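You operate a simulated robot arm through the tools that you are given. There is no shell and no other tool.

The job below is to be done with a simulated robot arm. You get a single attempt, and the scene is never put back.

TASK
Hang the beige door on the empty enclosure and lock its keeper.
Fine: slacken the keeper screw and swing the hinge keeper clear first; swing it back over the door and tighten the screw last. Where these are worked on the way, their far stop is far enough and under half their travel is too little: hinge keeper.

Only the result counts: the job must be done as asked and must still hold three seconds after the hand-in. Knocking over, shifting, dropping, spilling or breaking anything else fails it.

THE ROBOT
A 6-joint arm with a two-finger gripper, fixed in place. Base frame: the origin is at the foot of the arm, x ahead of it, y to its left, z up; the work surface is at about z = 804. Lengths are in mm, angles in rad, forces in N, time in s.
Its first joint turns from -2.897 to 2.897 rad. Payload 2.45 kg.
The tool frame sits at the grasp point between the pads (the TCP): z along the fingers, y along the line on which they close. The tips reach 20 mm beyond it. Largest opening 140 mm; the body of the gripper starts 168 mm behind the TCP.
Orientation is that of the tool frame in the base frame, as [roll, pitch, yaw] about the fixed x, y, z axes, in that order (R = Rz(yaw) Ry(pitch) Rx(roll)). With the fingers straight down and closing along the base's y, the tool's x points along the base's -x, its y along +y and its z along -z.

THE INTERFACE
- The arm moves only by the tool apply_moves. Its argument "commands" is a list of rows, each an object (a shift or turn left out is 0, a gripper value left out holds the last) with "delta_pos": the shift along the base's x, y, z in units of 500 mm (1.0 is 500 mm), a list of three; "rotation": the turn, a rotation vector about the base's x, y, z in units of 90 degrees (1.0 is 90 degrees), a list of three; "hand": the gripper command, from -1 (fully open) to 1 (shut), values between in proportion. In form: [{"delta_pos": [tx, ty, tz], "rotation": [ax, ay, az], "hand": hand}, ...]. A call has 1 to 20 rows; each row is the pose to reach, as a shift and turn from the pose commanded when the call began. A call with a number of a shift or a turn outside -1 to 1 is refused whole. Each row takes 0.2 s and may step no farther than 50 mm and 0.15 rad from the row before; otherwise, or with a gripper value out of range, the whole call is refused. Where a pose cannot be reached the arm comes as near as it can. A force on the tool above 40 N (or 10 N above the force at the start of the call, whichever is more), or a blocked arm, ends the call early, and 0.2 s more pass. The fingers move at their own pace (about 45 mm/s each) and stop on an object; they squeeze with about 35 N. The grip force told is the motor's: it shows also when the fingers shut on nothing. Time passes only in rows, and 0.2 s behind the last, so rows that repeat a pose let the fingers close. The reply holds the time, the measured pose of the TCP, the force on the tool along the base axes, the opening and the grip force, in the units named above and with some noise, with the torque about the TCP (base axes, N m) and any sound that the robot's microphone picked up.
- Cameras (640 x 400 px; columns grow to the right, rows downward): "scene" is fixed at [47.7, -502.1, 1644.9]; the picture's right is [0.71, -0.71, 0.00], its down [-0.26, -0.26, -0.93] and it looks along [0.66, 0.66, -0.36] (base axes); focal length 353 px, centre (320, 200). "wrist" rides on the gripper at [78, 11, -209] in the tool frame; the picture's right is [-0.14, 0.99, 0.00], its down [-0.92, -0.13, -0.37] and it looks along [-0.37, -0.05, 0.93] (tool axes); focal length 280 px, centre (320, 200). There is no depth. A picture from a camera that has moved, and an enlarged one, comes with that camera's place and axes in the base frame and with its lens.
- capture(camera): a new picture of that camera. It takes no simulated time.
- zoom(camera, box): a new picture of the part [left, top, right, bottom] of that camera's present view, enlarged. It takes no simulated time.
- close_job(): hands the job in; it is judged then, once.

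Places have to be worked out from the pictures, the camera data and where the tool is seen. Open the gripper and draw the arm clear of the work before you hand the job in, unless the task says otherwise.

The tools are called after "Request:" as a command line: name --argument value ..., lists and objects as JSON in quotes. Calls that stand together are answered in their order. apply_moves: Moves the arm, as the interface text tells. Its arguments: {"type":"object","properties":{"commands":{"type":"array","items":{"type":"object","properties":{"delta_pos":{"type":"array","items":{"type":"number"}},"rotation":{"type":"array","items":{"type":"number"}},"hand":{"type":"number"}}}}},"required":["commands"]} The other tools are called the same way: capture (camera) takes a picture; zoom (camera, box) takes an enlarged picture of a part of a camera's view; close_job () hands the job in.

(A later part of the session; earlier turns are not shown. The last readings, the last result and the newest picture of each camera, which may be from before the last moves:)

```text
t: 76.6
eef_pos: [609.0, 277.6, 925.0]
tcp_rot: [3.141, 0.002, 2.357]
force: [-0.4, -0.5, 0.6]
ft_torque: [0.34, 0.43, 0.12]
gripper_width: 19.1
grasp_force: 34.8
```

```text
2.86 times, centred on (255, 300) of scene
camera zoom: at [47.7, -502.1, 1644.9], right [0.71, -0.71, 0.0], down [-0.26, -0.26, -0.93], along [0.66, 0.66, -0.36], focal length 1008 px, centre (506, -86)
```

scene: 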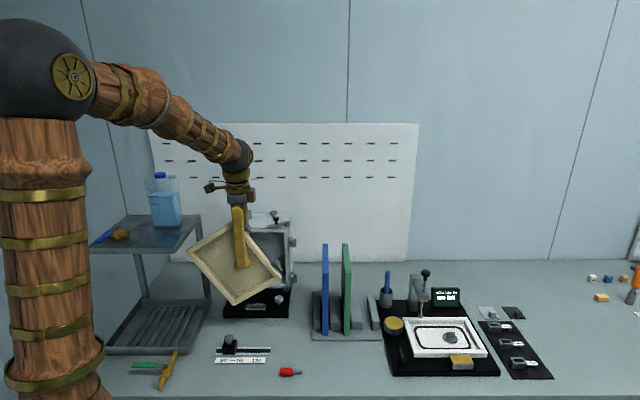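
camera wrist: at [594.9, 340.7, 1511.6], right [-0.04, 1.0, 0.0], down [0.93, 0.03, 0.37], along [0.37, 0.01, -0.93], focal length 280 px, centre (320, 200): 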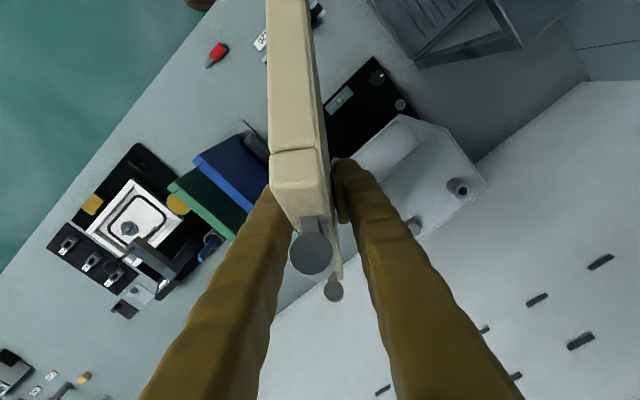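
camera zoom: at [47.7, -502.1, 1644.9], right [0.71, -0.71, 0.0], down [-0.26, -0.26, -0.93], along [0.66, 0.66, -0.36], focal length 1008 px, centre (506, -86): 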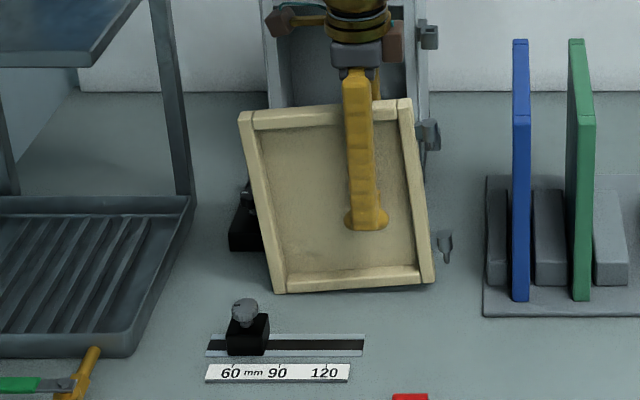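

Only ~4° remains. I finish by pressing the bottom edge flush on the table.

Request:
apply_moves --commands '[{"delta_pos": [0.0045, -0.0045, -0.0045], "hand": 1}, {"delta_pos": [0.0089, -0.0089, -0.0094], "hand": 1}, {"delta_pos": [0.0092, -0.0092, -0.0134], "hand": 1}, {"delta_pos": [0.0092, -0.0092, -0.0154], "hand": 1}, {"delta_pos": [0.0092, -0.0092, -0.0154], "hand": 1}]'

Request:
zoom --camera "scene" --box '[220, 240, 310, 350]'

```text
t: 77.8
eef_pos: [616.3, 271.9, 918.4]
tcp_rot: [3.14, 0.002, 2.356]
force: [3.3, -3.2, 7.6]
ft_torque: [0.59, 0.58, -0.03]
gripper_width: 19.0
grasp_force: 35.1
```

```text
3.64 times, centred on (265, 295) of scene
camera zoom: at [47.7, -502.1, 1644.9], right [0.71, -0.71, 0.0], down [-0.26, -0.26, -0.93], along [0.66, 0.66, -0.36], focal length 1283 px, centre (520, -146)
```

zoom: 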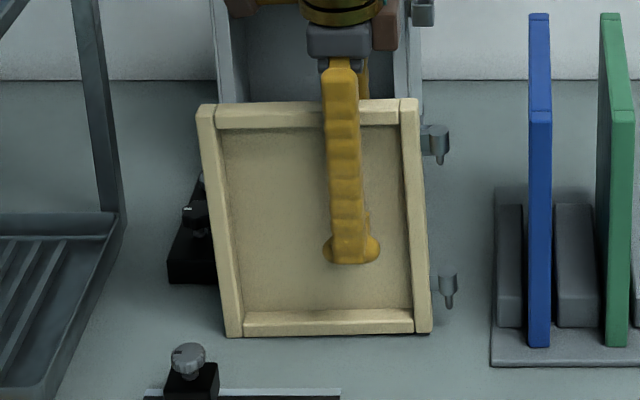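

Nearly flush (~1.5°). I press down a little further until both corners bear.

Request:
apply_moves --commands '[{"delta_pos": [0.001, -0.001, -0.003], "hand": 1}, {"delta_pos": [0.002, -0.002, -0.006], "hand": 1}, {"delta_pos": [0.003, -0.003, -0.009], "hand": 1}, {"delta_pos": [0.003, -0.003, -0.011], "hand": 1}, {"delta_pos": [0.003, -0.003, -0.011], "hand": 1}]'

Request:
zoom --camera "scene" --box '[220, 240, 310, 350]'

```text
t: 79.0
eef_pos: [615.4, 270.2, 912.6]
tcp_rot: [3.14, 0.0, 2.357]
force: [2.9, 1.7, 24.8]
ft_torque: [0.01, -0.1, -0.15]
gripper_width: 18.9
grasp_force: 34.9
```

```text
3.64 times, centred on (265, 295) of scene
camera zoom: at [47.7, -502.1, 1644.9], right [0.71, -0.71, 0.0], down [-0.26, -0.26, -0.93], along [0.66, 0.66, -0.36], focal length 1283 px, centre (520, -146)
```

zoom: 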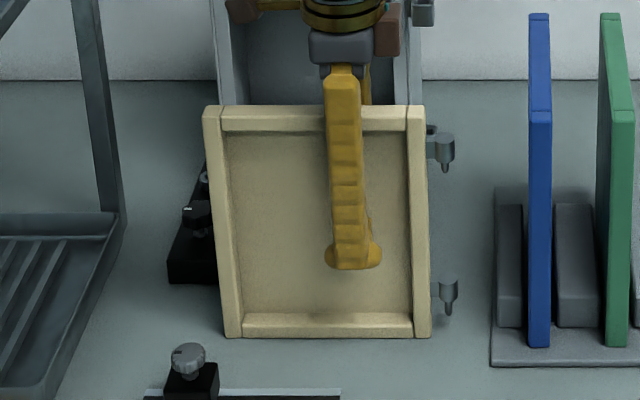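

The door is upright with its bottom edge flush (torque ≈ 0). I lift it straight up and re-check its attitude.

Request:
apply_moves --commands '[{"delta_pos": [0, 0, 0.006], "hand": 1}, {"delta_pos": [0, 0, 0.03], "hand": 1}, {"delta_pos": [0, 0, 0.07], "hand": 1}, {"delta_pos": [0, 0, 0.12], "hand": 1}, {"delta_pos": [0, 0, 0.17], "hand": 1}, {"delta_pos": [0, 0, 0.21], "hand": 1}, {"delta_pos": [0, 0, 0.22], "hand": 1}, {"delta_pos": [0, 0, 0.22], "hand": 1}]'

Request:
zoom --camera "scene" --box '[210, 200, 320, 320]'

Request:
capture --camera "wrist"

```text
t: 80.8
eef_pos: [615.7, 269.6, 1020.5]
tcp_rot: [3.141, -0.002, 2.357]
force: [-0.4, -1.5, -3.9]
ft_torque: [-0.08, -0.09, -0.02]
gripper_width: 19.0
grasp_force: 35.1
```

```text
3.33 times, centred on (265, 260) of scene
camera zoom: at [47.7, -502.1, 1644.9], right [0.71, -0.71, 0.0], down [-0.26, -0.26, -0.93], along [0.66, 0.66, -0.36], focal length 1176 px, centre (503, 0)
```

zoom: 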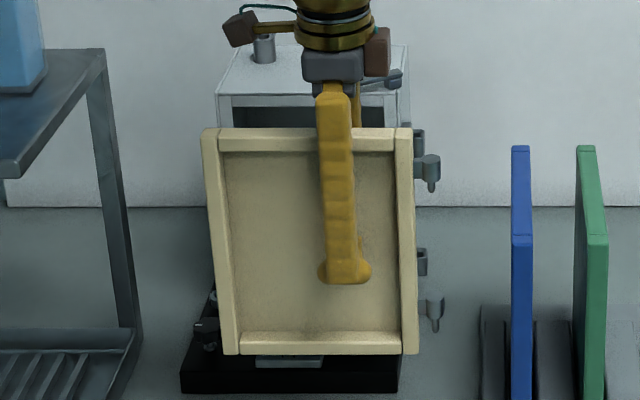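

```text
taken
camera wrist: at [568.9, 333.8, 1229.0], right [0.8, 0.6, 0.0], down [0.56, -0.74, 0.37], along [0.22, -0.29, -0.93], focal length 280 px, centre (320, 200)
```

wrist: 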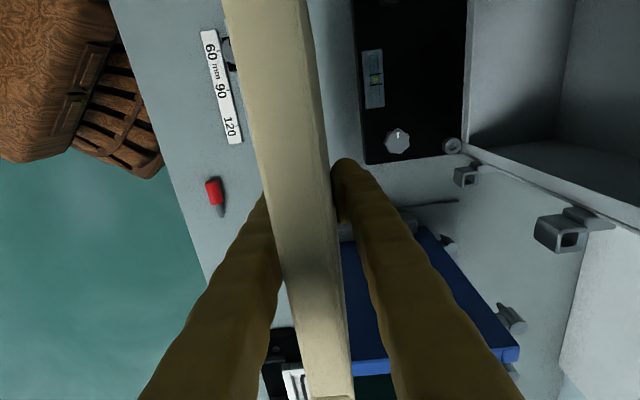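

The door hangs upright. I take sharp zooms of the hinge side to measure pins relative to the fingers.

Request:
zoom --camera "scene" --box '[262, 236, 304, 262]'

Request:
zoom --camera "scene" --box '[262, 280, 304, 310]'

Request:
zoom --camera "wrist" --box '[430, 140, 640, 280]'

```text
15.24 times, centred on (283, 249) of scene
camera zoom: at [47.7, -502.1, 1644.9], right [0.71, -0.71, 0.0], down [-0.26, -0.26, -0.93], along [0.66, 0.66, -0.36], focal length 5376 px, centre (884, -547)
```

zoom: 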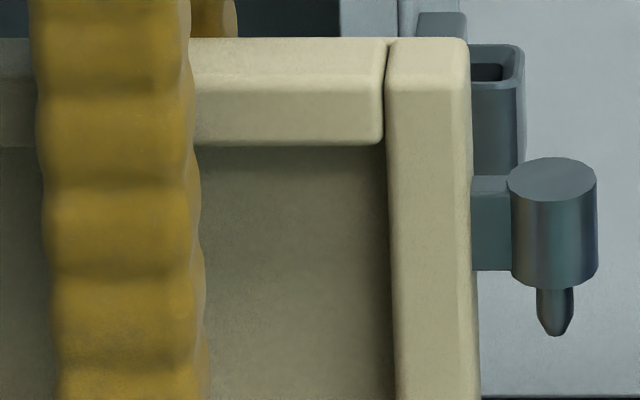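

```text
13.33 times, centred on (283, 295) of scene
camera zoom: at [47.7, -502.1, 1644.9], right [0.71, -0.71, 0.0], down [-0.26, -0.26, -0.93], along [0.66, 0.66, -0.36], focal length 4704 px, centre (813, -1067)
```

zoom: 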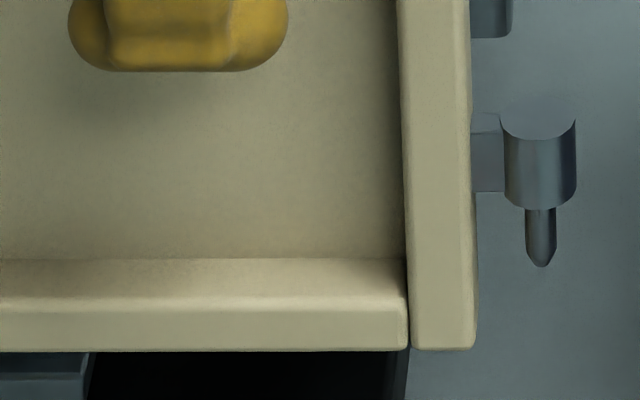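

```text
2.86 times, centred on (535, 210) of wrist
camera zoom: at [568.9, 333.8, 1229.0], right [0.8, 0.6, 0.0], down [0.56, -0.74, 0.37], along [0.22, -0.29, -0.93], focal length 801 px, centre (-294, 171)
```

zoom: 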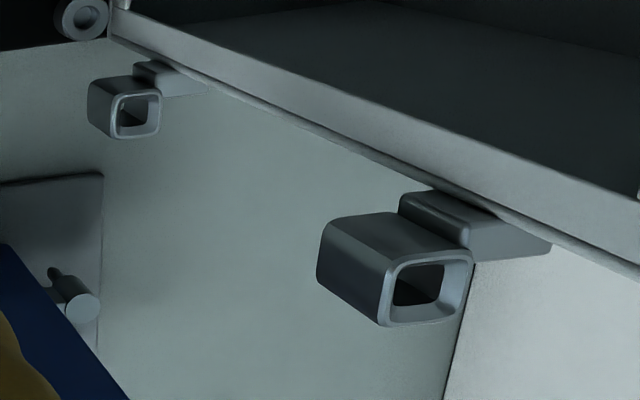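

The pin axis is 82 mm from the TCP; the barrels should seat with the TCP at z≈972. This time I come in horizontally with the lower pin between the two sockets. First I go to a stand-off pose 50 mm in front and 25 mm right of the final spot, with the door swung −35° so that the camera can see the pins.

Request:
apply_moves --commands '[{"delta_pos": [0.018, 0.0068, 0], "rotation": [0, 0, 0.0872], "hand": 1}, {"delta_pos": [0.036, 0.0136, 0], "rotation": [0, 0, 0.1744], "hand": 1}, {"delta_pos": [0.054, 0.0204, 0], "rotation": [0, 0, 0.2616], "hand": 1}, {"delta_pos": [0.072, 0.0272, 0], "rotation": [0, 0, 0.3488], "hand": 1}, {"delta_pos": [0.09, 0.034, 0], "rotation": [0, 0, 0.436], "hand": 1}, {"delta_pos": [0.108, 0.0408, 0], "rotation": [0, 0, 0.5232], "hand": 1}, {"delta_pos": [0.1268, 0.0476, 0], "rotation": [0, 0, 0.6105], "hand": 1}, {"delta_pos": [0.1268, 0.0476, 0], "rotation": [0, 0, 0.6105], "hand": 1}]'

Request:
zoom --camera "scene" --box '[220, 195, 330, 310]'

Request:
capture --camera "wrist"

```text
t: 82.6
eef_pos: [678.7, 294.6, 1021.0]
tcp_rot: [3.14, 0.0, -2.965]
force: [-0.3, 1.0, -4.1]
ft_torque: [0.02, -0.15, 0.07]
gripper_width: 18.9
grasp_force: 35.5
```

```text
3.48 times, centred on (275, 252) of scene
camera zoom: at [47.7, -502.1, 1644.9], right [0.71, -0.71, 0.0], down [-0.26, -0.26, -0.93], along [0.66, 0.66, -0.36], focal length 1227 px, centre (476, 17)
```

zoom: 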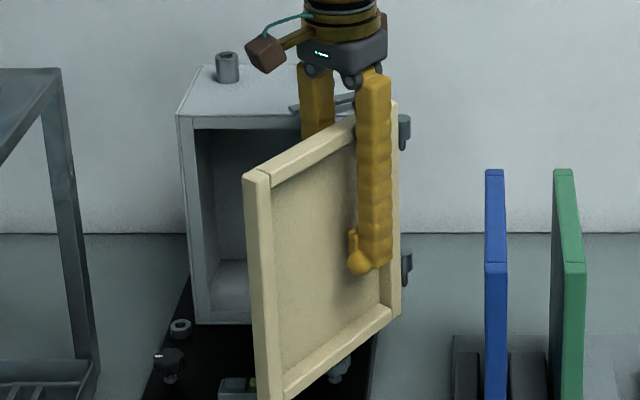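

```text
taken
camera wrist: at [600.4, 291.9, 1229.1], right [-0.04, 1.0, 0.0], down [0.93, 0.04, 0.37], along [0.37, 0.01, -0.93], focal length 280 px, centre (320, 200)
```

wrist: 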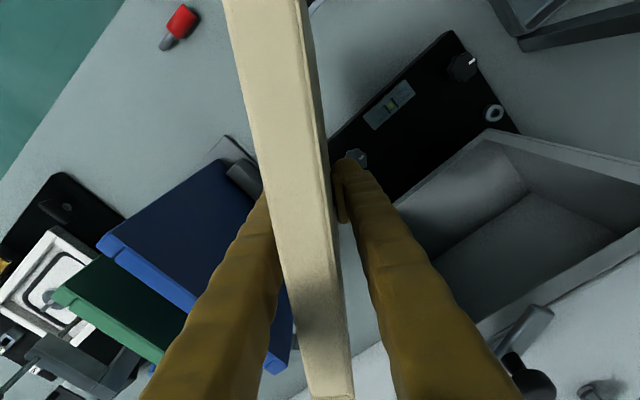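

Door is upright at the stand-off pose. I zoom on the two pins to compute their offset to the sockets in the same camera.

Request:
zoom --camera "scene" --box '[285, 222, 310, 242]'

Request:
zoom --camera "scene" --box '[285, 262, 310, 282]'

```text
16.00 times, centred on (298, 232) of scene
camera zoom: at [47.7, -502.1, 1644.9], right [0.71, -0.71, 0.0], down [-0.26, -0.26, -0.93], along [0.66, 0.66, -0.36], focal length 5645 px, centre (680, -312)
```

zoom: 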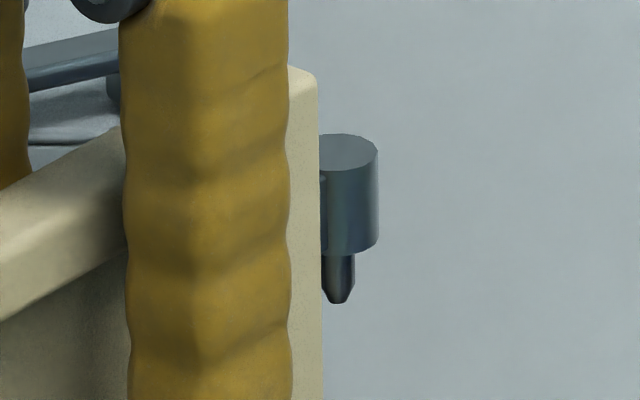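

```text
16.00 times, centred on (298, 272) of scene
camera zoom: at [47.7, -502.1, 1644.9], right [0.71, -0.71, 0.0], down [-0.26, -0.26, -0.93], along [0.66, 0.66, -0.36], focal length 5645 px, centre (680, -952)
```

zoom: 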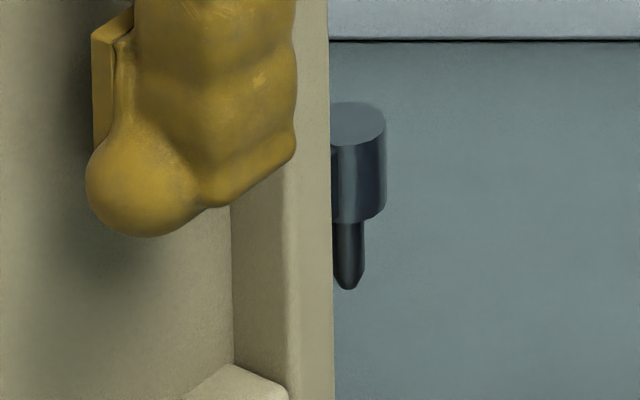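

Using the same camera for pins and sockets, the hinge axis works out at about (779.4, 359.6) in tool coordinates, so the open-position target TCP is (721.4, 301.6). The left levelling knob could foul the door at −35°, so I rotate to the open orientation (0°) at a stand-off 50 mm in front.

Request:
apply_moves --commands '[{"delta_pos": [0.003, -0.011, 0], "rotation": [0, 0, 0.078], "hand": 1}, {"delta_pos": [0.006, -0.023, 0], "rotation": [0, 0, 0.156], "hand": 1}, {"delta_pos": [0.009, -0.034, 0], "rotation": [0, 0, 0.233], "hand": 1}, {"delta_pos": [0.012, -0.045, 0], "rotation": [0, 0, 0.311], "hand": 1}, {"delta_pos": [0.0146, -0.0568, 0], "rotation": [0, 0, 0.3877], "hand": 1}, {"delta_pos": [0.0146, -0.0568, 0], "rotation": [0, 0, 0.3877], "hand": 1}]'

Request:
zoom --camera "scene" --box '[240, 195, 340, 310]'

Request:
capture --camera "wrist"

```text
t: 84.0
eef_pos: [687.0, 266.3, 1023.5]
tcp_rot: [3.141, 0.0, -2.359]
force: [-0.3, 0.3, -3.5]
ft_torque: [0.11, -0.07, 0.0]
gripper_width: 18.8
grasp_force: 35.0
```

```text
3.48 times, centred on (290, 252) of scene
camera zoom: at [47.7, -502.1, 1644.9], right [0.71, -0.71, 0.0], down [-0.26, -0.26, -0.93], along [0.66, 0.66, -0.36], focal length 1227 px, centre (424, 17)
```

zoom: 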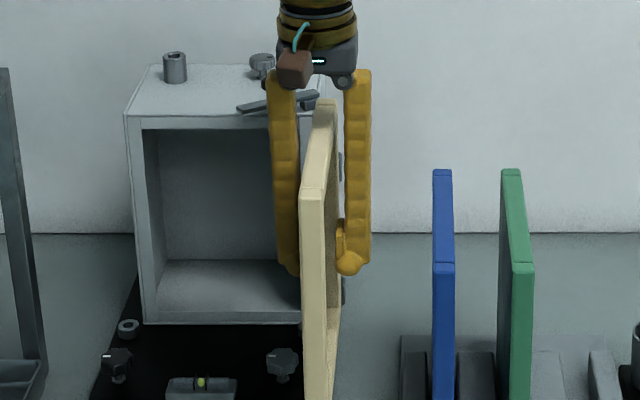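

```text
taken
camera wrist: at [625.1, 219.4, 1230.4], right [-0.6, 0.8, 0.0], down [0.74, 0.56, 0.37], along [0.29, 0.22, -0.93], focal length 280 px, centre (320, 200)
```

wrist: 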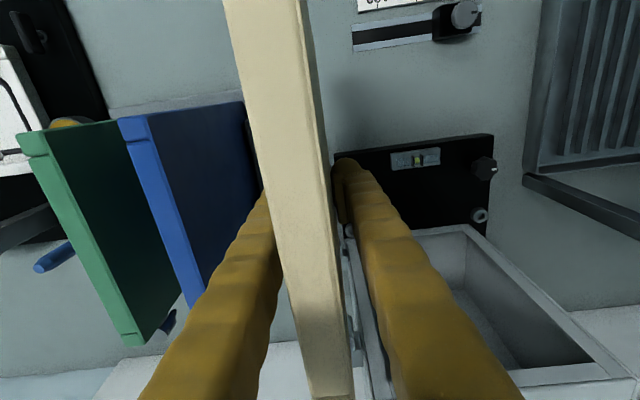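

At stand-off. I move in along the door's direction in small steps at this height (pins clear above both rims), watching force.

Request:
apply_moves --commands '[{"delta_pos": [0.014, 0.0141, 0], "hand": 1}, {"delta_pos": [0.028, 0.0283, 0], "hand": 1}, {"delta_pos": [0.042, 0.0424, 0], "hand": 1}, {"delta_pos": [0.056, 0.0566, 0], "hand": 1}, {"delta_pos": [0.0698, 0.0707, 0], "hand": 1}, {"delta_pos": [0.0698, 0.0707, 0], "hand": 1}]'

Request:
zoom --camera "scene" --box '[270, 205, 320, 290]'

Request:
zoom --camera "scene" --box '[285, 225, 310, 250]'

Request:
capture --camera "wrist"

```text
t: 85.4
eef_pos: [720.4, 299.0, 1022.5]
tcp_rot: [3.141, 0.0, -2.359]
force: [0.1, 0.6, -5.1]
ft_torque: [0.07, -0.08, 0.0]
gripper_width: 19.0
grasp_force: 34.8
```

```text
4.71 times, centred on (295, 248) of scene
camera zoom: at [47.7, -502.1, 1644.9], right [0.71, -0.71, 0.0], down [-0.26, -0.26, -0.93], along [0.66, 0.66, -0.36], focal length 1660 px, centre (438, -24)
```

zoom: 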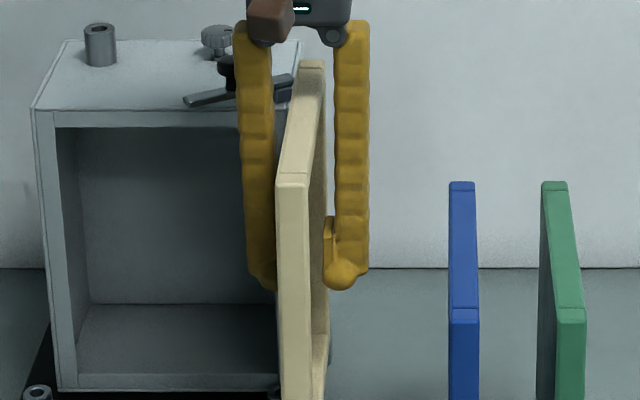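

```text
16.00 times, centred on (298, 238) of scene
camera zoom: at [47.7, -502.1, 1644.9], right [0.71, -0.71, 0.0], down [-0.26, -0.26, -0.93], along [0.66, 0.66, -0.36], focal length 5645 px, centre (680, -400)
```

zoom: 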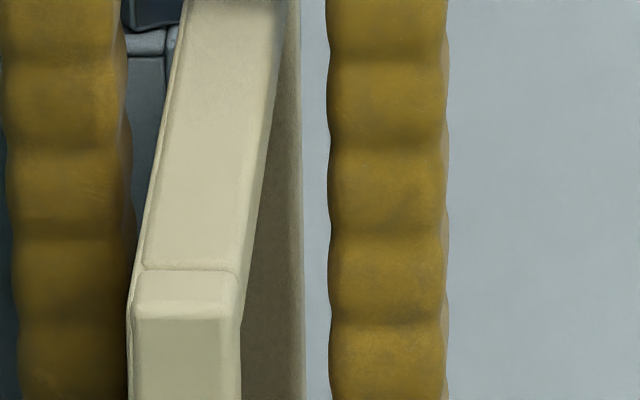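

```text
taken
camera wrist: at [658.9, 252.3, 1229.3], right [-0.6, 0.8, 0.0], down [0.74, 0.56, 0.37], along [0.29, 0.22, -0.93], focal length 280 px, centre (320, 200)
```

wrist: 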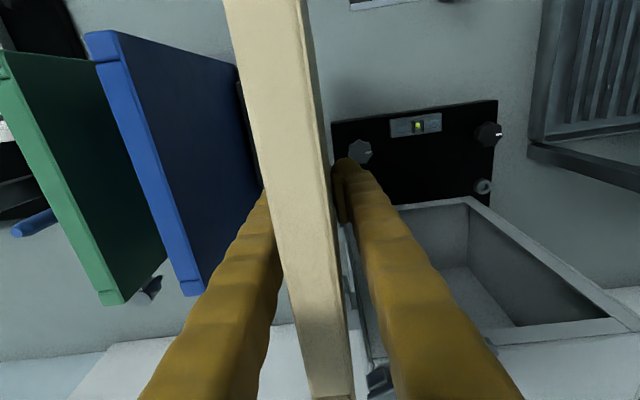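

I zoom at the bottom of the wrist view, where the hinge end of the door meets the sockets.

Request:
zoom --camera "wrist" --box '[280, 320, 440, 400]'

Request:
zoom --camera "scene" --box '[270, 255, 320, 295]'

```text
4.00 times, centred on (360, 360) of wrist
camera zoom: at [658.9, 252.3, 1229.3], right [-0.6, 0.8, 0.0], down [0.74, 0.56, 0.37], along [0.29, 0.22, -0.93], focal length 1122 px, centre (160, -440)
```

zoom: 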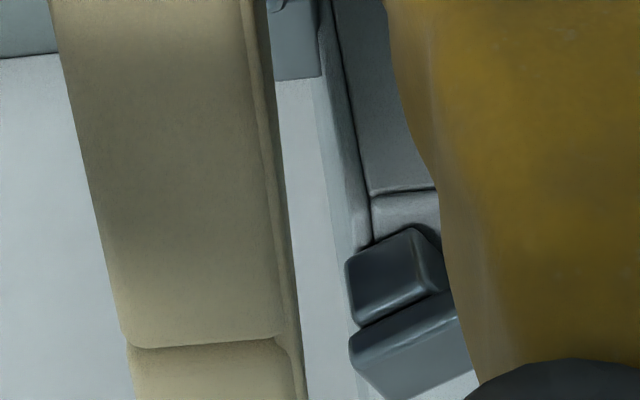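

```text
10.00 times, centred on (295, 275) of scene
camera zoom: at [47.7, -502.1, 1644.9], right [0.71, -0.71, 0.0], down [-0.26, -0.26, -0.93], along [0.66, 0.66, -0.36], focal length 3528 px, centre (570, -550)
```

zoom: 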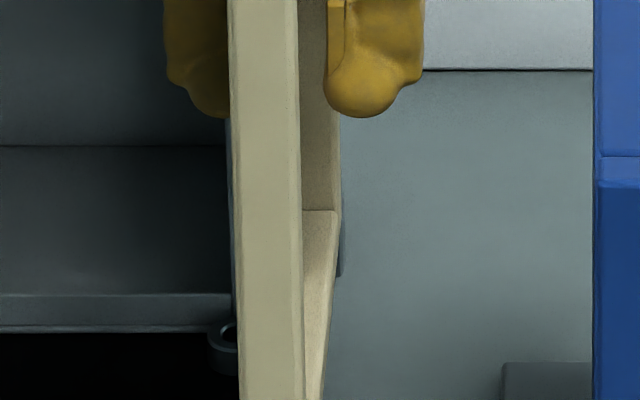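

I look at where the upper socket should peek out beside the door in the wrist view.

Request:
zoom --camera "wrist" --box '[310, 250, 390, 350]'

```text
4.00 times, centred on (350, 300) of wrist
camera zoom: at [658.9, 252.3, 1229.3], right [-0.6, 0.8, 0.0], down [0.74, 0.56, 0.37], along [0.29, 0.22, -0.93], focal length 1122 px, centre (200, -200)
```

zoom: 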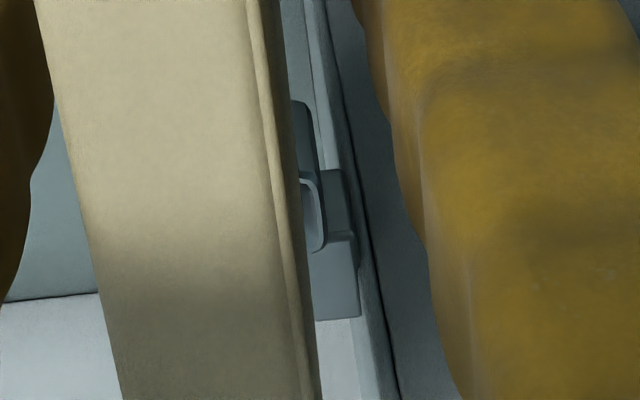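

Laterally the socket lies right on the tool's mid-plane, and along the door it agrees within a few mm (the funnels can take that). I lower step by step, watching for contact.

Request:
apply_moves --commands '[{"delta_pos": [0, 0, -0.012], "hand": 1}, {"delta_pos": [0, 0, -0.024], "hand": 1}, {"delta_pos": [0, 0, -0.036], "hand": 1}, {"delta_pos": [0, 0, -0.044], "hand": 1}, {"delta_pos": [0, 0, -0.044], "hand": 1}]'

```text
t: 86.6
eef_pos: [721.0, 299.7, 999.9]
tcp_rot: [-3.142, -0.002, -2.359]
force: [0.7, -0.3, -4.2]
ft_torque: [0.09, -0.07, 0.0]
gripper_width: 18.9
grasp_force: 35.1
```

No contact at z≈1000. I continue in 3 mm steps.

Request:
apply_moves --commands '[{"delta_pos": [0, 0, -0.006], "hand": 1}, {"delta_pos": [0, 0, -0.012], "hand": 1}, {"delta_pos": [0, 0, -0.018], "hand": 1}, {"delta_pos": [0, 0, -0.018], "hand": 1}]'

```text
t: 87.6
eef_pos: [721.3, 299.9, 990.7]
tcp_rot: [3.141, -0.002, -2.357]
force: [0.1, -0.9, -4.5]
ft_torque: [0.04, -0.08, 0.02]
gripper_width: 18.9
grasp_force: 34.8
```

Still free at 990.7 — the lower pin should be entering its funnel. I continue.

Request:
apply_moves --commands '[{"delta_pos": [0, 0, -0.004], "hand": 1}, {"delta_pos": [0, 0, -0.008], "hand": 1}, {"delta_pos": [0, 0, -0.012], "hand": 1}, {"delta_pos": [0, 0, -0.012], "hand": 1}]'

```text
t: 88.6
eef_pos: [722.5, 299.6, 985.5]
tcp_rot: [-3.141, 0.002, -2.359]
force: [2.1, 2.5, 3.3]
ft_torque: [0.82, -0.79, 0.01]
gripper_width: 19.1
grasp_force: 34.7
```

Light contact: the funnel is nudging the door toward +x+y (backward), so the hole is slightly further back. I shift 2 mm that way and check.

Request:
apply_moves --commands '[{"delta_pos": [0.0014, 0.0014, 0.001], "hand": 1}, {"delta_pos": [0.0028, 0.0028, 0.001], "hand": 1}, {"delta_pos": [0.0028, 0.0028, 0.001], "hand": 1}]'

```text
t: 89.4
eef_pos: [721.2, 301.1, 985.5]
tcp_rot: [-3.141, -0.002, -2.358]
force: [0.2, -0.1, -4.4]
ft_torque: [0.07, -0.1, 0.0]
gripper_width: 18.8
grasp_force: 34.8
```

Free again. I lower further.

Request:
apply_moves --commands '[{"delta_pos": [0, 0, -0.004], "hand": 1}, {"delta_pos": [0, 0, -0.008], "hand": 1}, {"delta_pos": [0, 0, -0.01], "hand": 1}, {"delta_pos": [0, 0, -0.01], "hand": 1}]'

```text
t: 90.4
eef_pos: [722.9, 301.3, 981.5]
tcp_rot: [-3.141, -0.002, -2.357]
force: [0.1, 0.6, -4.6]
ft_torque: [0.1, -0.08, -0.03]
gripper_width: 18.9
grasp_force: 34.6
```

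Both pins should now be inside the mouths. I continue down in small steps.

Request:
apply_moves --commands '[{"delta_pos": [0, 0, -0.004], "hand": 1}, {"delta_pos": [0, 0, -0.008], "hand": 1}, {"delta_pos": [0, 0, -0.01], "hand": 1}, {"delta_pos": [0, 0, -0.01], "hand": 1}]'

```text
t: 91.4
eef_pos: [724.8, 302.9, 976.7]
tcp_rot: [-3.14, 0.002, -2.359]
force: [8.6, 8.2, 15.9]
ft_torque: [0.59, -0.54, -0.02]
gripper_width: 19.2
grasp_force: 34.7
```

Contact again, with the same push toward +x+y: the upper pin is on its funnel. I shift 2 mm further that way with a slight lift.

Request:
apply_moves --commands '[{"delta_pos": [0.0, 0.0, 0.003], "hand": 1}, {"delta_pos": [0.0014, 0.0014, 0.003], "hand": 1}, {"delta_pos": [0.0028, 0.0028, 0.003], "hand": 1}, {"delta_pos": [0.0028, 0.0028, 0.003], "hand": 1}]'

```text
t: 92.4
eef_pos: [723.3, 302.5, 978.3]
tcp_rot: [-3.141, -0.002, -2.358]
force: [0.5, -0.5, -4.1]
ft_torque: [0.1, -0.12, 0.0]
gripper_width: 19.0
grasp_force: 34.8
```

Free again. I lower on.

Request:
apply_moves --commands '[{"delta_pos": [0, 0, -0.003], "hand": 1}, {"delta_pos": [0, 0, -0.006], "hand": 1}, {"delta_pos": [0, 0, -0.009], "hand": 1}, {"delta_pos": [0, 0, -0.009], "hand": 1}]'

```text
t: 93.4
eef_pos: [724.3, 302.5, 973.0]
tcp_rot: [-3.141, -0.002, -2.358]
force: [-0.4, -0.3, -3.9]
ft_torque: [0.07, -0.12, -0.02]
gripper_width: 19.0
grasp_force: 35.5
```

Still free at ~973. I continue to seat the barrels on the rims.

Request:
apply_moves --commands '[{"delta_pos": [0, 0, -0.003], "hand": 1}, {"delta_pos": [0, 0, -0.006], "hand": 1}, {"delta_pos": [0, 0, -0.008], "hand": 1}, {"delta_pos": [0, 0, -0.008], "hand": 1}]'

```text
t: 94.4
eef_pos: [725.1, 303.0, 969.0]
tcp_rot: [-3.141, 0.001, -2.357]
force: [-1.3, 1.4, 2.1]
ft_torque: [0.37, -0.32, 0.06]
gripper_width: 19.1
grasp_force: 35.5
```

Contact without side push — likely seating. I press 1.5 mm more to confirm.

Request:
apply_moves --commands '[{"delta_pos": [0, 0, -0.0015], "hand": 1}, {"delta_pos": [0, 0, -0.003], "hand": 1}, {"delta_pos": [0, 0, -0.003], "hand": 1}]'

Request:
zoom --camera "scene" --box '[260, 205, 330, 310]'

Request:
zoom --camera "wrist" --box '[310, 250, 390, 350]'

```text
t: 95.2
eef_pos: [724.9, 303.5, 967.8]
tcp_rot: [3.141, -0.001, -2.358]
force: [2.4, 7.1, 25.0]
ft_torque: [0.15, -0.12, 0.29]
gripper_width: 18.7
grasp_force: 35.0
```

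```text
3.81 times, centred on (295, 258) of scene
camera zoom: at [47.7, -502.1, 1644.9], right [0.71, -0.71, 0.0], down [-0.26, -0.26, -0.93], along [0.66, 0.66, -0.36], focal length 1344 px, centre (415, -19)
```

zoom: 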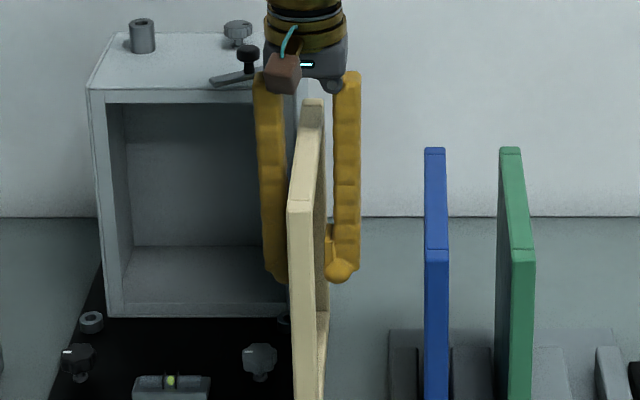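

```text
4.00 times, centred on (350, 300) of wrist
camera zoom: at [662.3, 255.8, 1175.6], right [-0.6, 0.8, 0.0], down [0.74, 0.56, 0.37], along [0.3, 0.22, -0.93], focal length 1122 px, centre (200, -200)
```

zoom: 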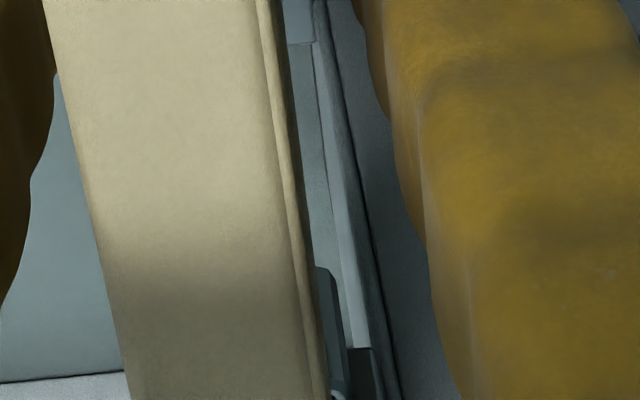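

Stiff vertical contact confirms that the barrels are seated on the rims. I relieve the pressure slightly and then open the fingers gently.

Request:
apply_moves --commands '[{"delta_pos": [0, 0, 0.002], "hand": 1}, {"delta_pos": [0, 0, 0.003], "hand": 0.9}, {"delta_pos": [0, 0, 0.003], "hand": 0.7}, {"delta_pos": [0, 0, 0.003], "hand": 0.6}, {"delta_pos": [0, 0, 0.003], "hand": 0.5}, {"delta_pos": [0, 0, 0.003], "hand": 0.4}, {"delta_pos": [0, 0, 0.003], "hand": 0.4}]'

Request:
zoom --camera "scene" --box '[260, 205, 330, 310]'

Request:
capture --camera "wrist"

```text
t: 96.8
eef_pos: [724.6, 301.8, 969.9]
tcp_rot: [-3.141, 0.0, -2.358]
force: [0.1, -0.2, -0.6]
ft_torque: [0.01, 0.01, 0.01]
gripper_width: 42.1
grasp_force: 0.0
```

```text
3.81 times, centred on (295, 258) of scene
camera zoom: at [47.7, -502.1, 1644.9], right [0.71, -0.71, 0.0], down [-0.26, -0.26, -0.93], along [0.66, 0.66, -0.36], focal length 1344 px, centre (415, -19)
```

zoom: 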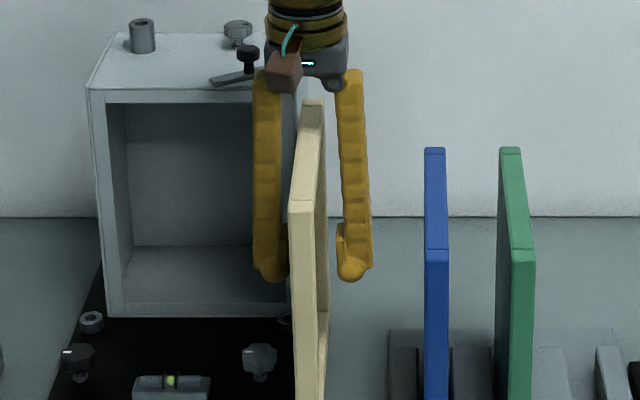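

```text
taken
camera wrist: at [663.0, 255.3, 1176.7], right [-0.6, 0.8, 0.0], down [0.74, 0.56, 0.37], along [0.29, 0.22, -0.93], focal length 280 px, centre (320, 200)
```

wrist: 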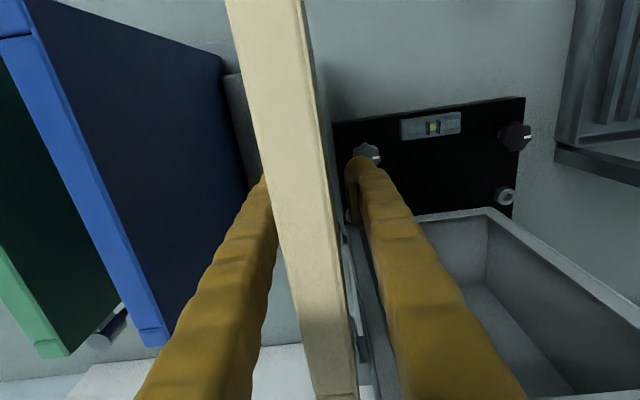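

The door hangs by itself. I raise the hand straight up out of the way.

Request:
apply_moves --commands '[{"delta_pos": [0, 0, 0.04], "hand": 0.3}, {"delta_pos": [0, 0, 0.12], "hand": 0.3}, {"delta_pos": [0, 0, 0.21], "hand": 0.3}, {"delta_pos": [0, 0, 0.3], "hand": 0.3}, {"delta_pos": [0, 0, 0.39], "hand": 0.3}, {"delta_pos": [0, 0, 0.46], "hand": 0.3}, {"delta_pos": [0, 0, 0.46], "hand": 0.3}]'

Request:
zoom --camera "scene" --box '[230, 195, 340, 315]'

Request:
capture --camera "wrist"

```text
t: 98.4
eef_pos: [724.0, 305.3, 1197.5]
tcp_rot: [3.141, -0.001, -2.358]
force: [-0.3, 0.5, 0.9]
ft_torque: [0.04, 0.0, 0.01]
gripper_width: 48.9
grasp_force: 0.0
```

```text
3.33 times, centred on (285, 255) of scene
camera zoom: at [47.7, -502.1, 1644.9], right [0.71, -0.71, 0.0], down [-0.26, -0.26, -0.93], along [0.66, 0.66, -0.36], focal length 1176 px, centre (437, 17)
```

zoom: 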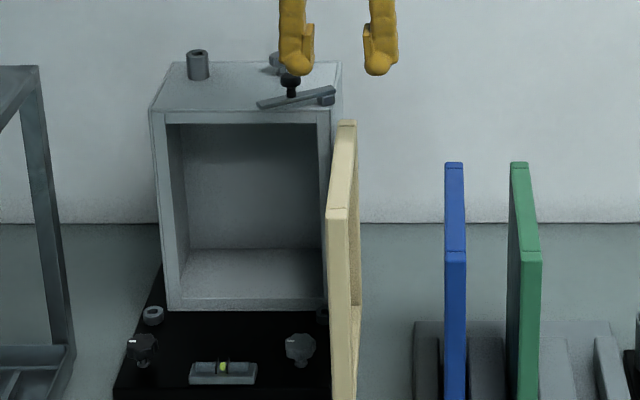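

```text
taken
camera wrist: at [662.8, 258.2, 1405.5], right [-0.6, 0.8, 0.0], down [0.74, 0.56, 0.37], along [0.29, 0.22, -0.93], focal length 280 px, centre (320, 200)
```

wrist: 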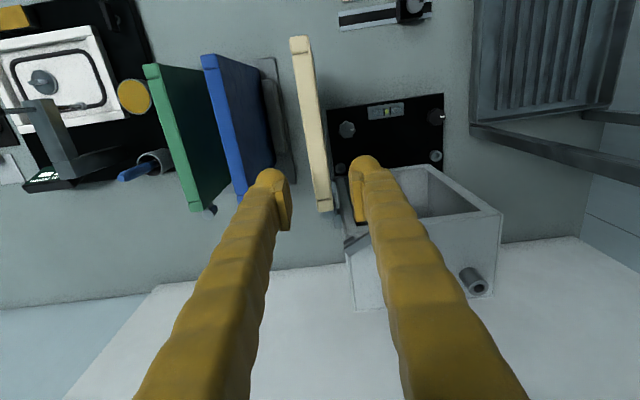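

The door is hanging open on its hinges. I check the hinge area and the keeper closely.

Request:
zoom --camera "wrist" --box '[290, 150, 370, 260]'

Request:
zoom --camera "scene" --box '[265, 215, 310, 260]'

```text
3.64 times, centred on (330, 205) of wrist
camera zoom: at [662.8, 258.2, 1405.5], right [-0.6, 0.8, 0.0], down [0.74, 0.56, 0.37], along [0.29, 0.22, -0.93], focal length 1020 px, centre (284, 182)
```

zoom: 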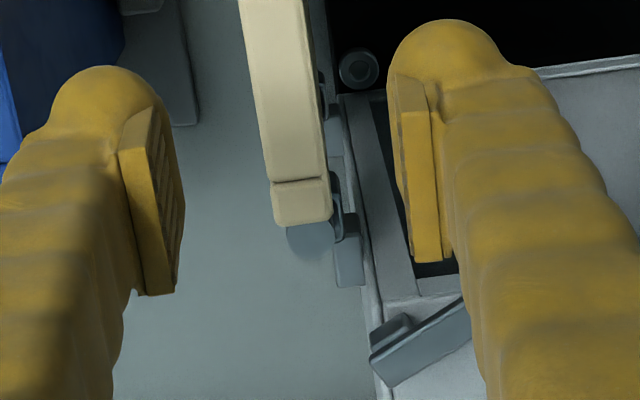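

```text
8.89 times, centred on (288, 238) of scene
camera zoom: at [47.7, -502.1, 1644.9], right [0.71, -0.71, 0.0], down [-0.26, -0.26, -0.93], along [0.66, 0.66, -0.36], focal length 3136 px, centre (609, -133)
```

zoom: 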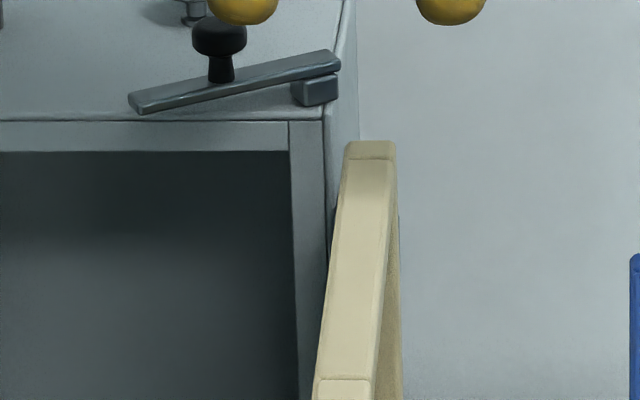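

All is well seated. Now the keeper: its handle is at about (746.5, 413.5). I move above it with the fingers oriented to straddle the bar.

Request:
apply_moves --commands '[{"delta_pos": [0.006, 0.027, 0.01], "rotation": [0, 0, -0.0906], "hand": 0.3}, {"delta_pos": [0.011, 0.054, 0.01], "rotation": [0, 0, -0.1812], "hand": 0.3}, {"delta_pos": [0.017, 0.081, 0.01], "rotation": [0, 0, -0.2718], "hand": 0.3}, {"delta_pos": [0.023, 0.108, 0.01], "rotation": [0, 0, -0.3624], "hand": 0.3}, {"delta_pos": [0.028, 0.135, 0.01], "rotation": [0, 0, -0.453], "hand": 0.3}, {"delta_pos": [0.034, 0.162, 0.01], "rotation": [0, 0, -0.5436], "hand": 0.3}, {"delta_pos": [0.039, 0.189, 0.01], "rotation": [0, 0, -0.6342], "hand": 0.3}, {"delta_pos": [0.045, 0.2164, 0.01], "rotation": [0, 0, -0.7247], "hand": 0.3}, {"delta_pos": [0.045, 0.2164, 0.01], "rotation": [0, 0, -0.7247], "hand": 0.3}]'

Request:
capture --camera "wrist"

Request:
zoom --camera "wrist" --box '[260, 120, 380, 220]'

```text
t: 100.4
eef_pos: [746.6, 413.0, 1204.0]
tcp_rot: [3.141, 0.001, 2.787]
force: [-0.1, -0.1, -0.2]
ft_torque: [-0.04, 0.01, 0.0]
gripper_width: 49.1
grasp_force: 0.1
```

```text
taken
camera wrist: at [677.8, 450.9, 1411.7], right [0.47, 0.88, 0.0], down [0.82, -0.44, 0.37], along [0.32, -0.17, -0.93], focal length 280 px, centre (320, 200)
```

wrist: 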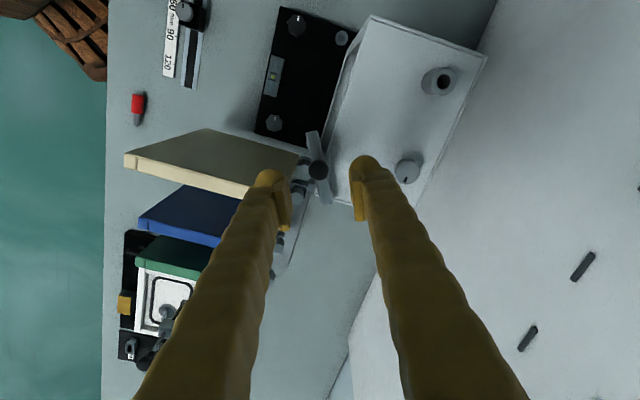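

```text
4.00 times, centred on (320, 170) of wrist
camera zoom: at [677.8, 450.9, 1411.7], right [0.47, 0.88, 0.0], down [0.82, -0.44, 0.37], along [0.32, -0.17, -0.93], focal length 1122 px, centre (320, 320)
```

zoom: 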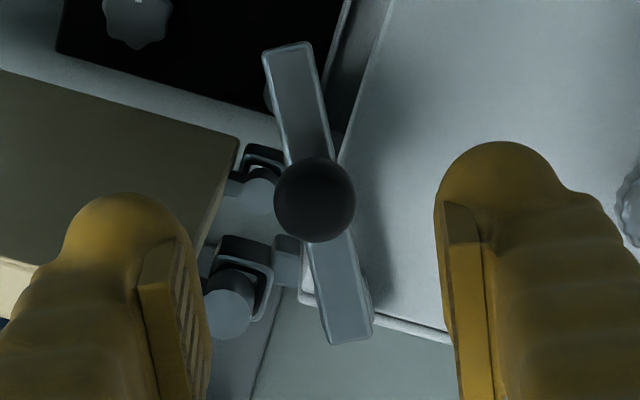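

The handle lies right under the tool axis. From here I can also see the hinge barrels over the sockets; I zoom to check their seating.

Request:
zoom --camera "wrist" --box '[280, 150, 330, 220]'

```text
5.71 times, centred on (305, 185) of wrist
camera zoom: at [677.8, 450.9, 1411.7], right [0.47, 0.88, 0.0], down [0.82, -0.44, 0.37], along [0.32, -0.17, -0.93], focal length 1602 px, centre (406, 286)
```

zoom: 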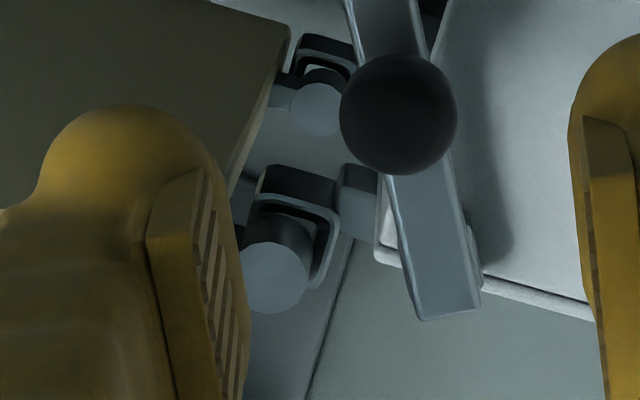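

Both barrels sit on their sockets. I shift slightly (−2.5, −1 mm), descend over the handle and form a loose cage.

Request:
apply_moves --commands '[{"delta_pos": [-0.005, -0.002, -0.05], "hand": 0.3}, {"delta_pos": [-0.005, -0.002, -0.1], "hand": 0.3}, {"delta_pos": [-0.005, -0.002, -0.134], "hand": 0.3}, {"delta_pos": [-0.005, -0.002, -0.134], "hand": 0.5}, {"delta_pos": [-0.005, -0.002, -0.134], "hand": 0.64}, {"delta_pos": [-0.005, -0.002, -0.134], "hand": 0.64}]'

Request:
zoom --camera "wrist" --box '[260, 140, 380, 240]'

Request:
zoom --camera "scene" --box '[255, 195, 315, 245]'

```text
t: 101.8
eef_pos: [745.3, 410.7, 1139.0]
tcp_rot: [-3.141, 0.0, 2.787]
force: [1.3, -0.6, -0.8]
ft_torque: [-0.02, 0.0, -0.03]
gripper_width: 25.0
grasp_force: 0.0
```

```text
4.00 times, centred on (320, 190) of wrist
camera zoom: at [676.6, 448.9, 1345.8], right [0.47, 0.88, 0.0], down [0.82, -0.44, 0.37], along [0.32, -0.17, -0.93], focal length 1122 px, centre (320, 240)
```

zoom: 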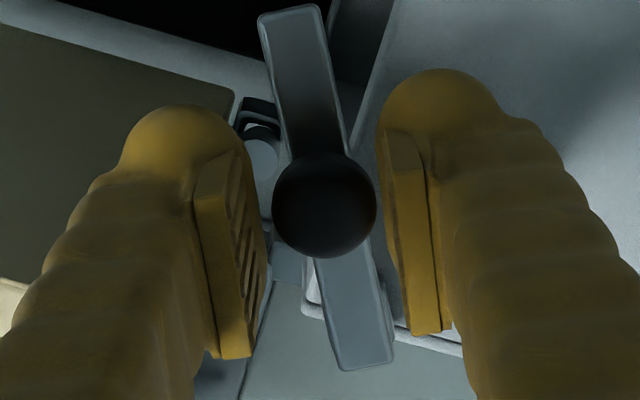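

```text
8.00 times, centred on (285, 220) of scene
camera zoom: at [47.7, -502.1, 1644.9], right [0.71, -0.71, 0.0], down [-0.26, -0.26, -0.93], along [0.66, 0.66, -0.36], focal length 2822 px, centre (600, 40)
```

zoom: 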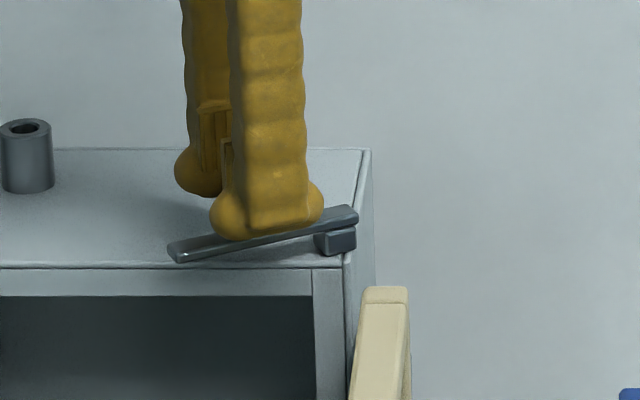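

The handle is caged with no force. I swing the keeper back counter-clockwise along its arc.

Request:
apply_moves --commands '[{"delta_pos": [-0.0021, -0.0084, 0], "rotation": [0, 0, 0.0637], "hand": 0.64}, {"delta_pos": [-0.0033, -0.0169, 0], "rotation": [0, 0, 0.1273], "hand": 0.64}, {"delta_pos": [-0.0037, -0.0256, 0], "rotation": [0, 0, 0.191], "hand": 0.64}, {"delta_pos": [-0.0032, -0.0342, 0], "rotation": [0, 0, 0.2546], "hand": 0.64}, {"delta_pos": [-0.0018, -0.0428, 0], "rotation": [0, 0, 0.3183], "hand": 0.64}, {"delta_pos": [0.0003, -0.0511, 0], "rotation": [0, 0, 0.382], "hand": 0.64}, {"delta_pos": [0.0034, -0.0592, 0], "rotation": [0, 0, 0.4456], "hand": 0.64}, {"delta_pos": [0.0072, -0.067, 0], "rotation": [0, 0, 0.5093], "hand": 0.64}]'

Request:
zoom --camera "wrist" --box '[260, 140, 380, 240]'

Request:
zoom --camera "scene" --box '[255, 195, 315, 245]'

```text
t: 103.6
eef_pos: [748.9, 376.8, 1138.1]
tcp_rot: [-3.139, 0.0, -2.695]
force: [-0.5, 1.2, -0.8]
ft_torque: [0.02, 0.04, 0.03]
gripper_width: 25.8
grasp_force: 0.6
```

```text
4.00 times, centred on (320, 190) of wrist
camera zoom: at [674.0, 353.9, 1346.3], right [-0.3, 0.95, 0.0], down [0.89, 0.28, 0.37], along [0.35, 0.11, -0.93], focal length 1122 px, centre (320, 240)
```

zoom: 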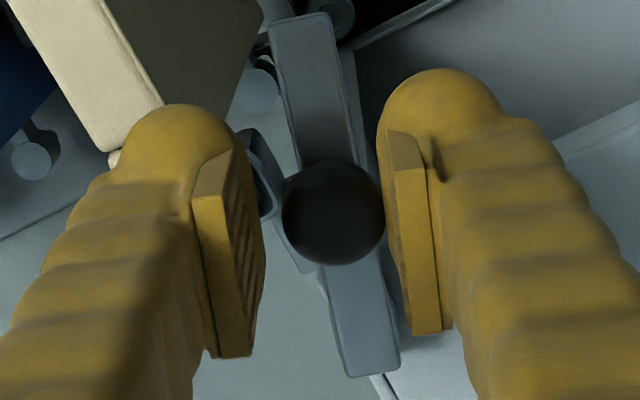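

```text
8.00 times, centred on (285, 220) of scene
camera zoom: at [47.7, -502.1, 1644.9], right [0.71, -0.71, 0.0], down [-0.26, -0.26, -0.93], along [0.66, 0.66, -0.36], focal length 2822 px, centre (600, 40)
```

zoom: 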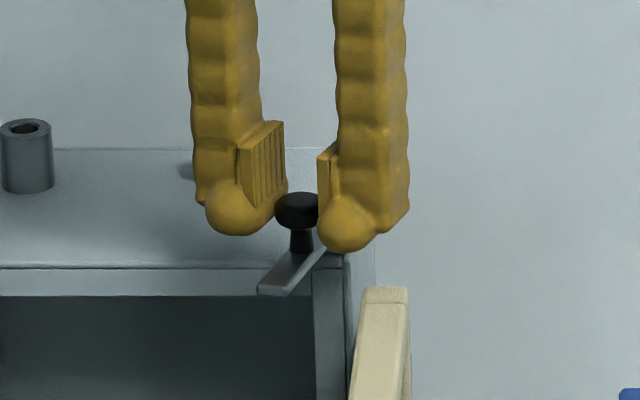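

The keeper follows. I continue toward its closed stop.

Request:
apply_moves --commands '[{"delta_pos": [0.0046, -0.0073, 0], "rotation": [0, 0, 0.0637], "hand": 0.64}, {"delta_pos": [0.0098, -0.0142, 0], "rotation": [0, 0, 0.1273], "hand": 0.64}, {"delta_pos": [0.0158, -0.0205, 0], "rotation": [0, 0, 0.191], "hand": 0.64}, {"delta_pos": [0.0223, -0.0261, 0], "rotation": [0, 0, 0.2546], "hand": 0.64}, {"delta_pos": [0.0294, -0.0311, 0], "rotation": [0, 0, 0.3183], "hand": 0.64}]'

Request:
zoom --camera "wrist" --box '[260, 140, 380, 240]'

Request:
zoom --camera "scene" --box '[265, 200, 315, 250]'

```text
t: 104.8
eef_pos: [762.9, 361.0, 1138.2]
tcp_rot: [3.141, 0.0, -2.196]
force: [-1.4, 0.9, 0.0]
ft_torque: [0.02, 0.03, 0.01]
gripper_width: 26.0
grasp_force: 0.4
```

```text
4.00 times, centred on (320, 190) of wrist
camera zoom: at [708.4, 304.9, 1346.4], right [-0.72, 0.69, 0.0], down [0.64, 0.67, 0.37], along [0.25, 0.27, -0.93], focal length 1122 px, centre (320, 240)
```

zoom: 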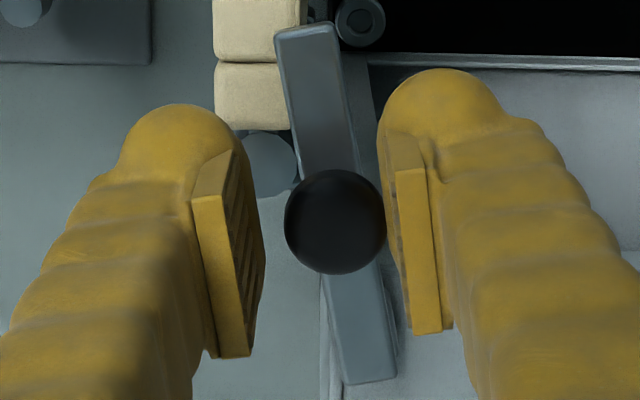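

```text
8.00 times, centred on (290, 225) of scene
camera zoom: at [47.7, -502.1, 1644.9], right [0.71, -0.71, 0.0], down [-0.26, -0.26, -0.93], along [0.66, 0.66, -0.36], focal length 2822 px, centre (560, 0)
```

zoom: 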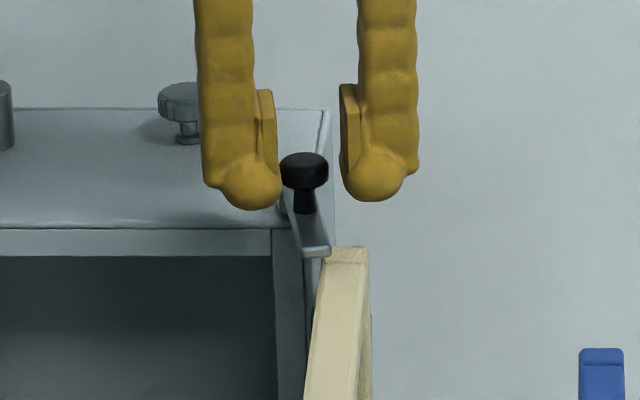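

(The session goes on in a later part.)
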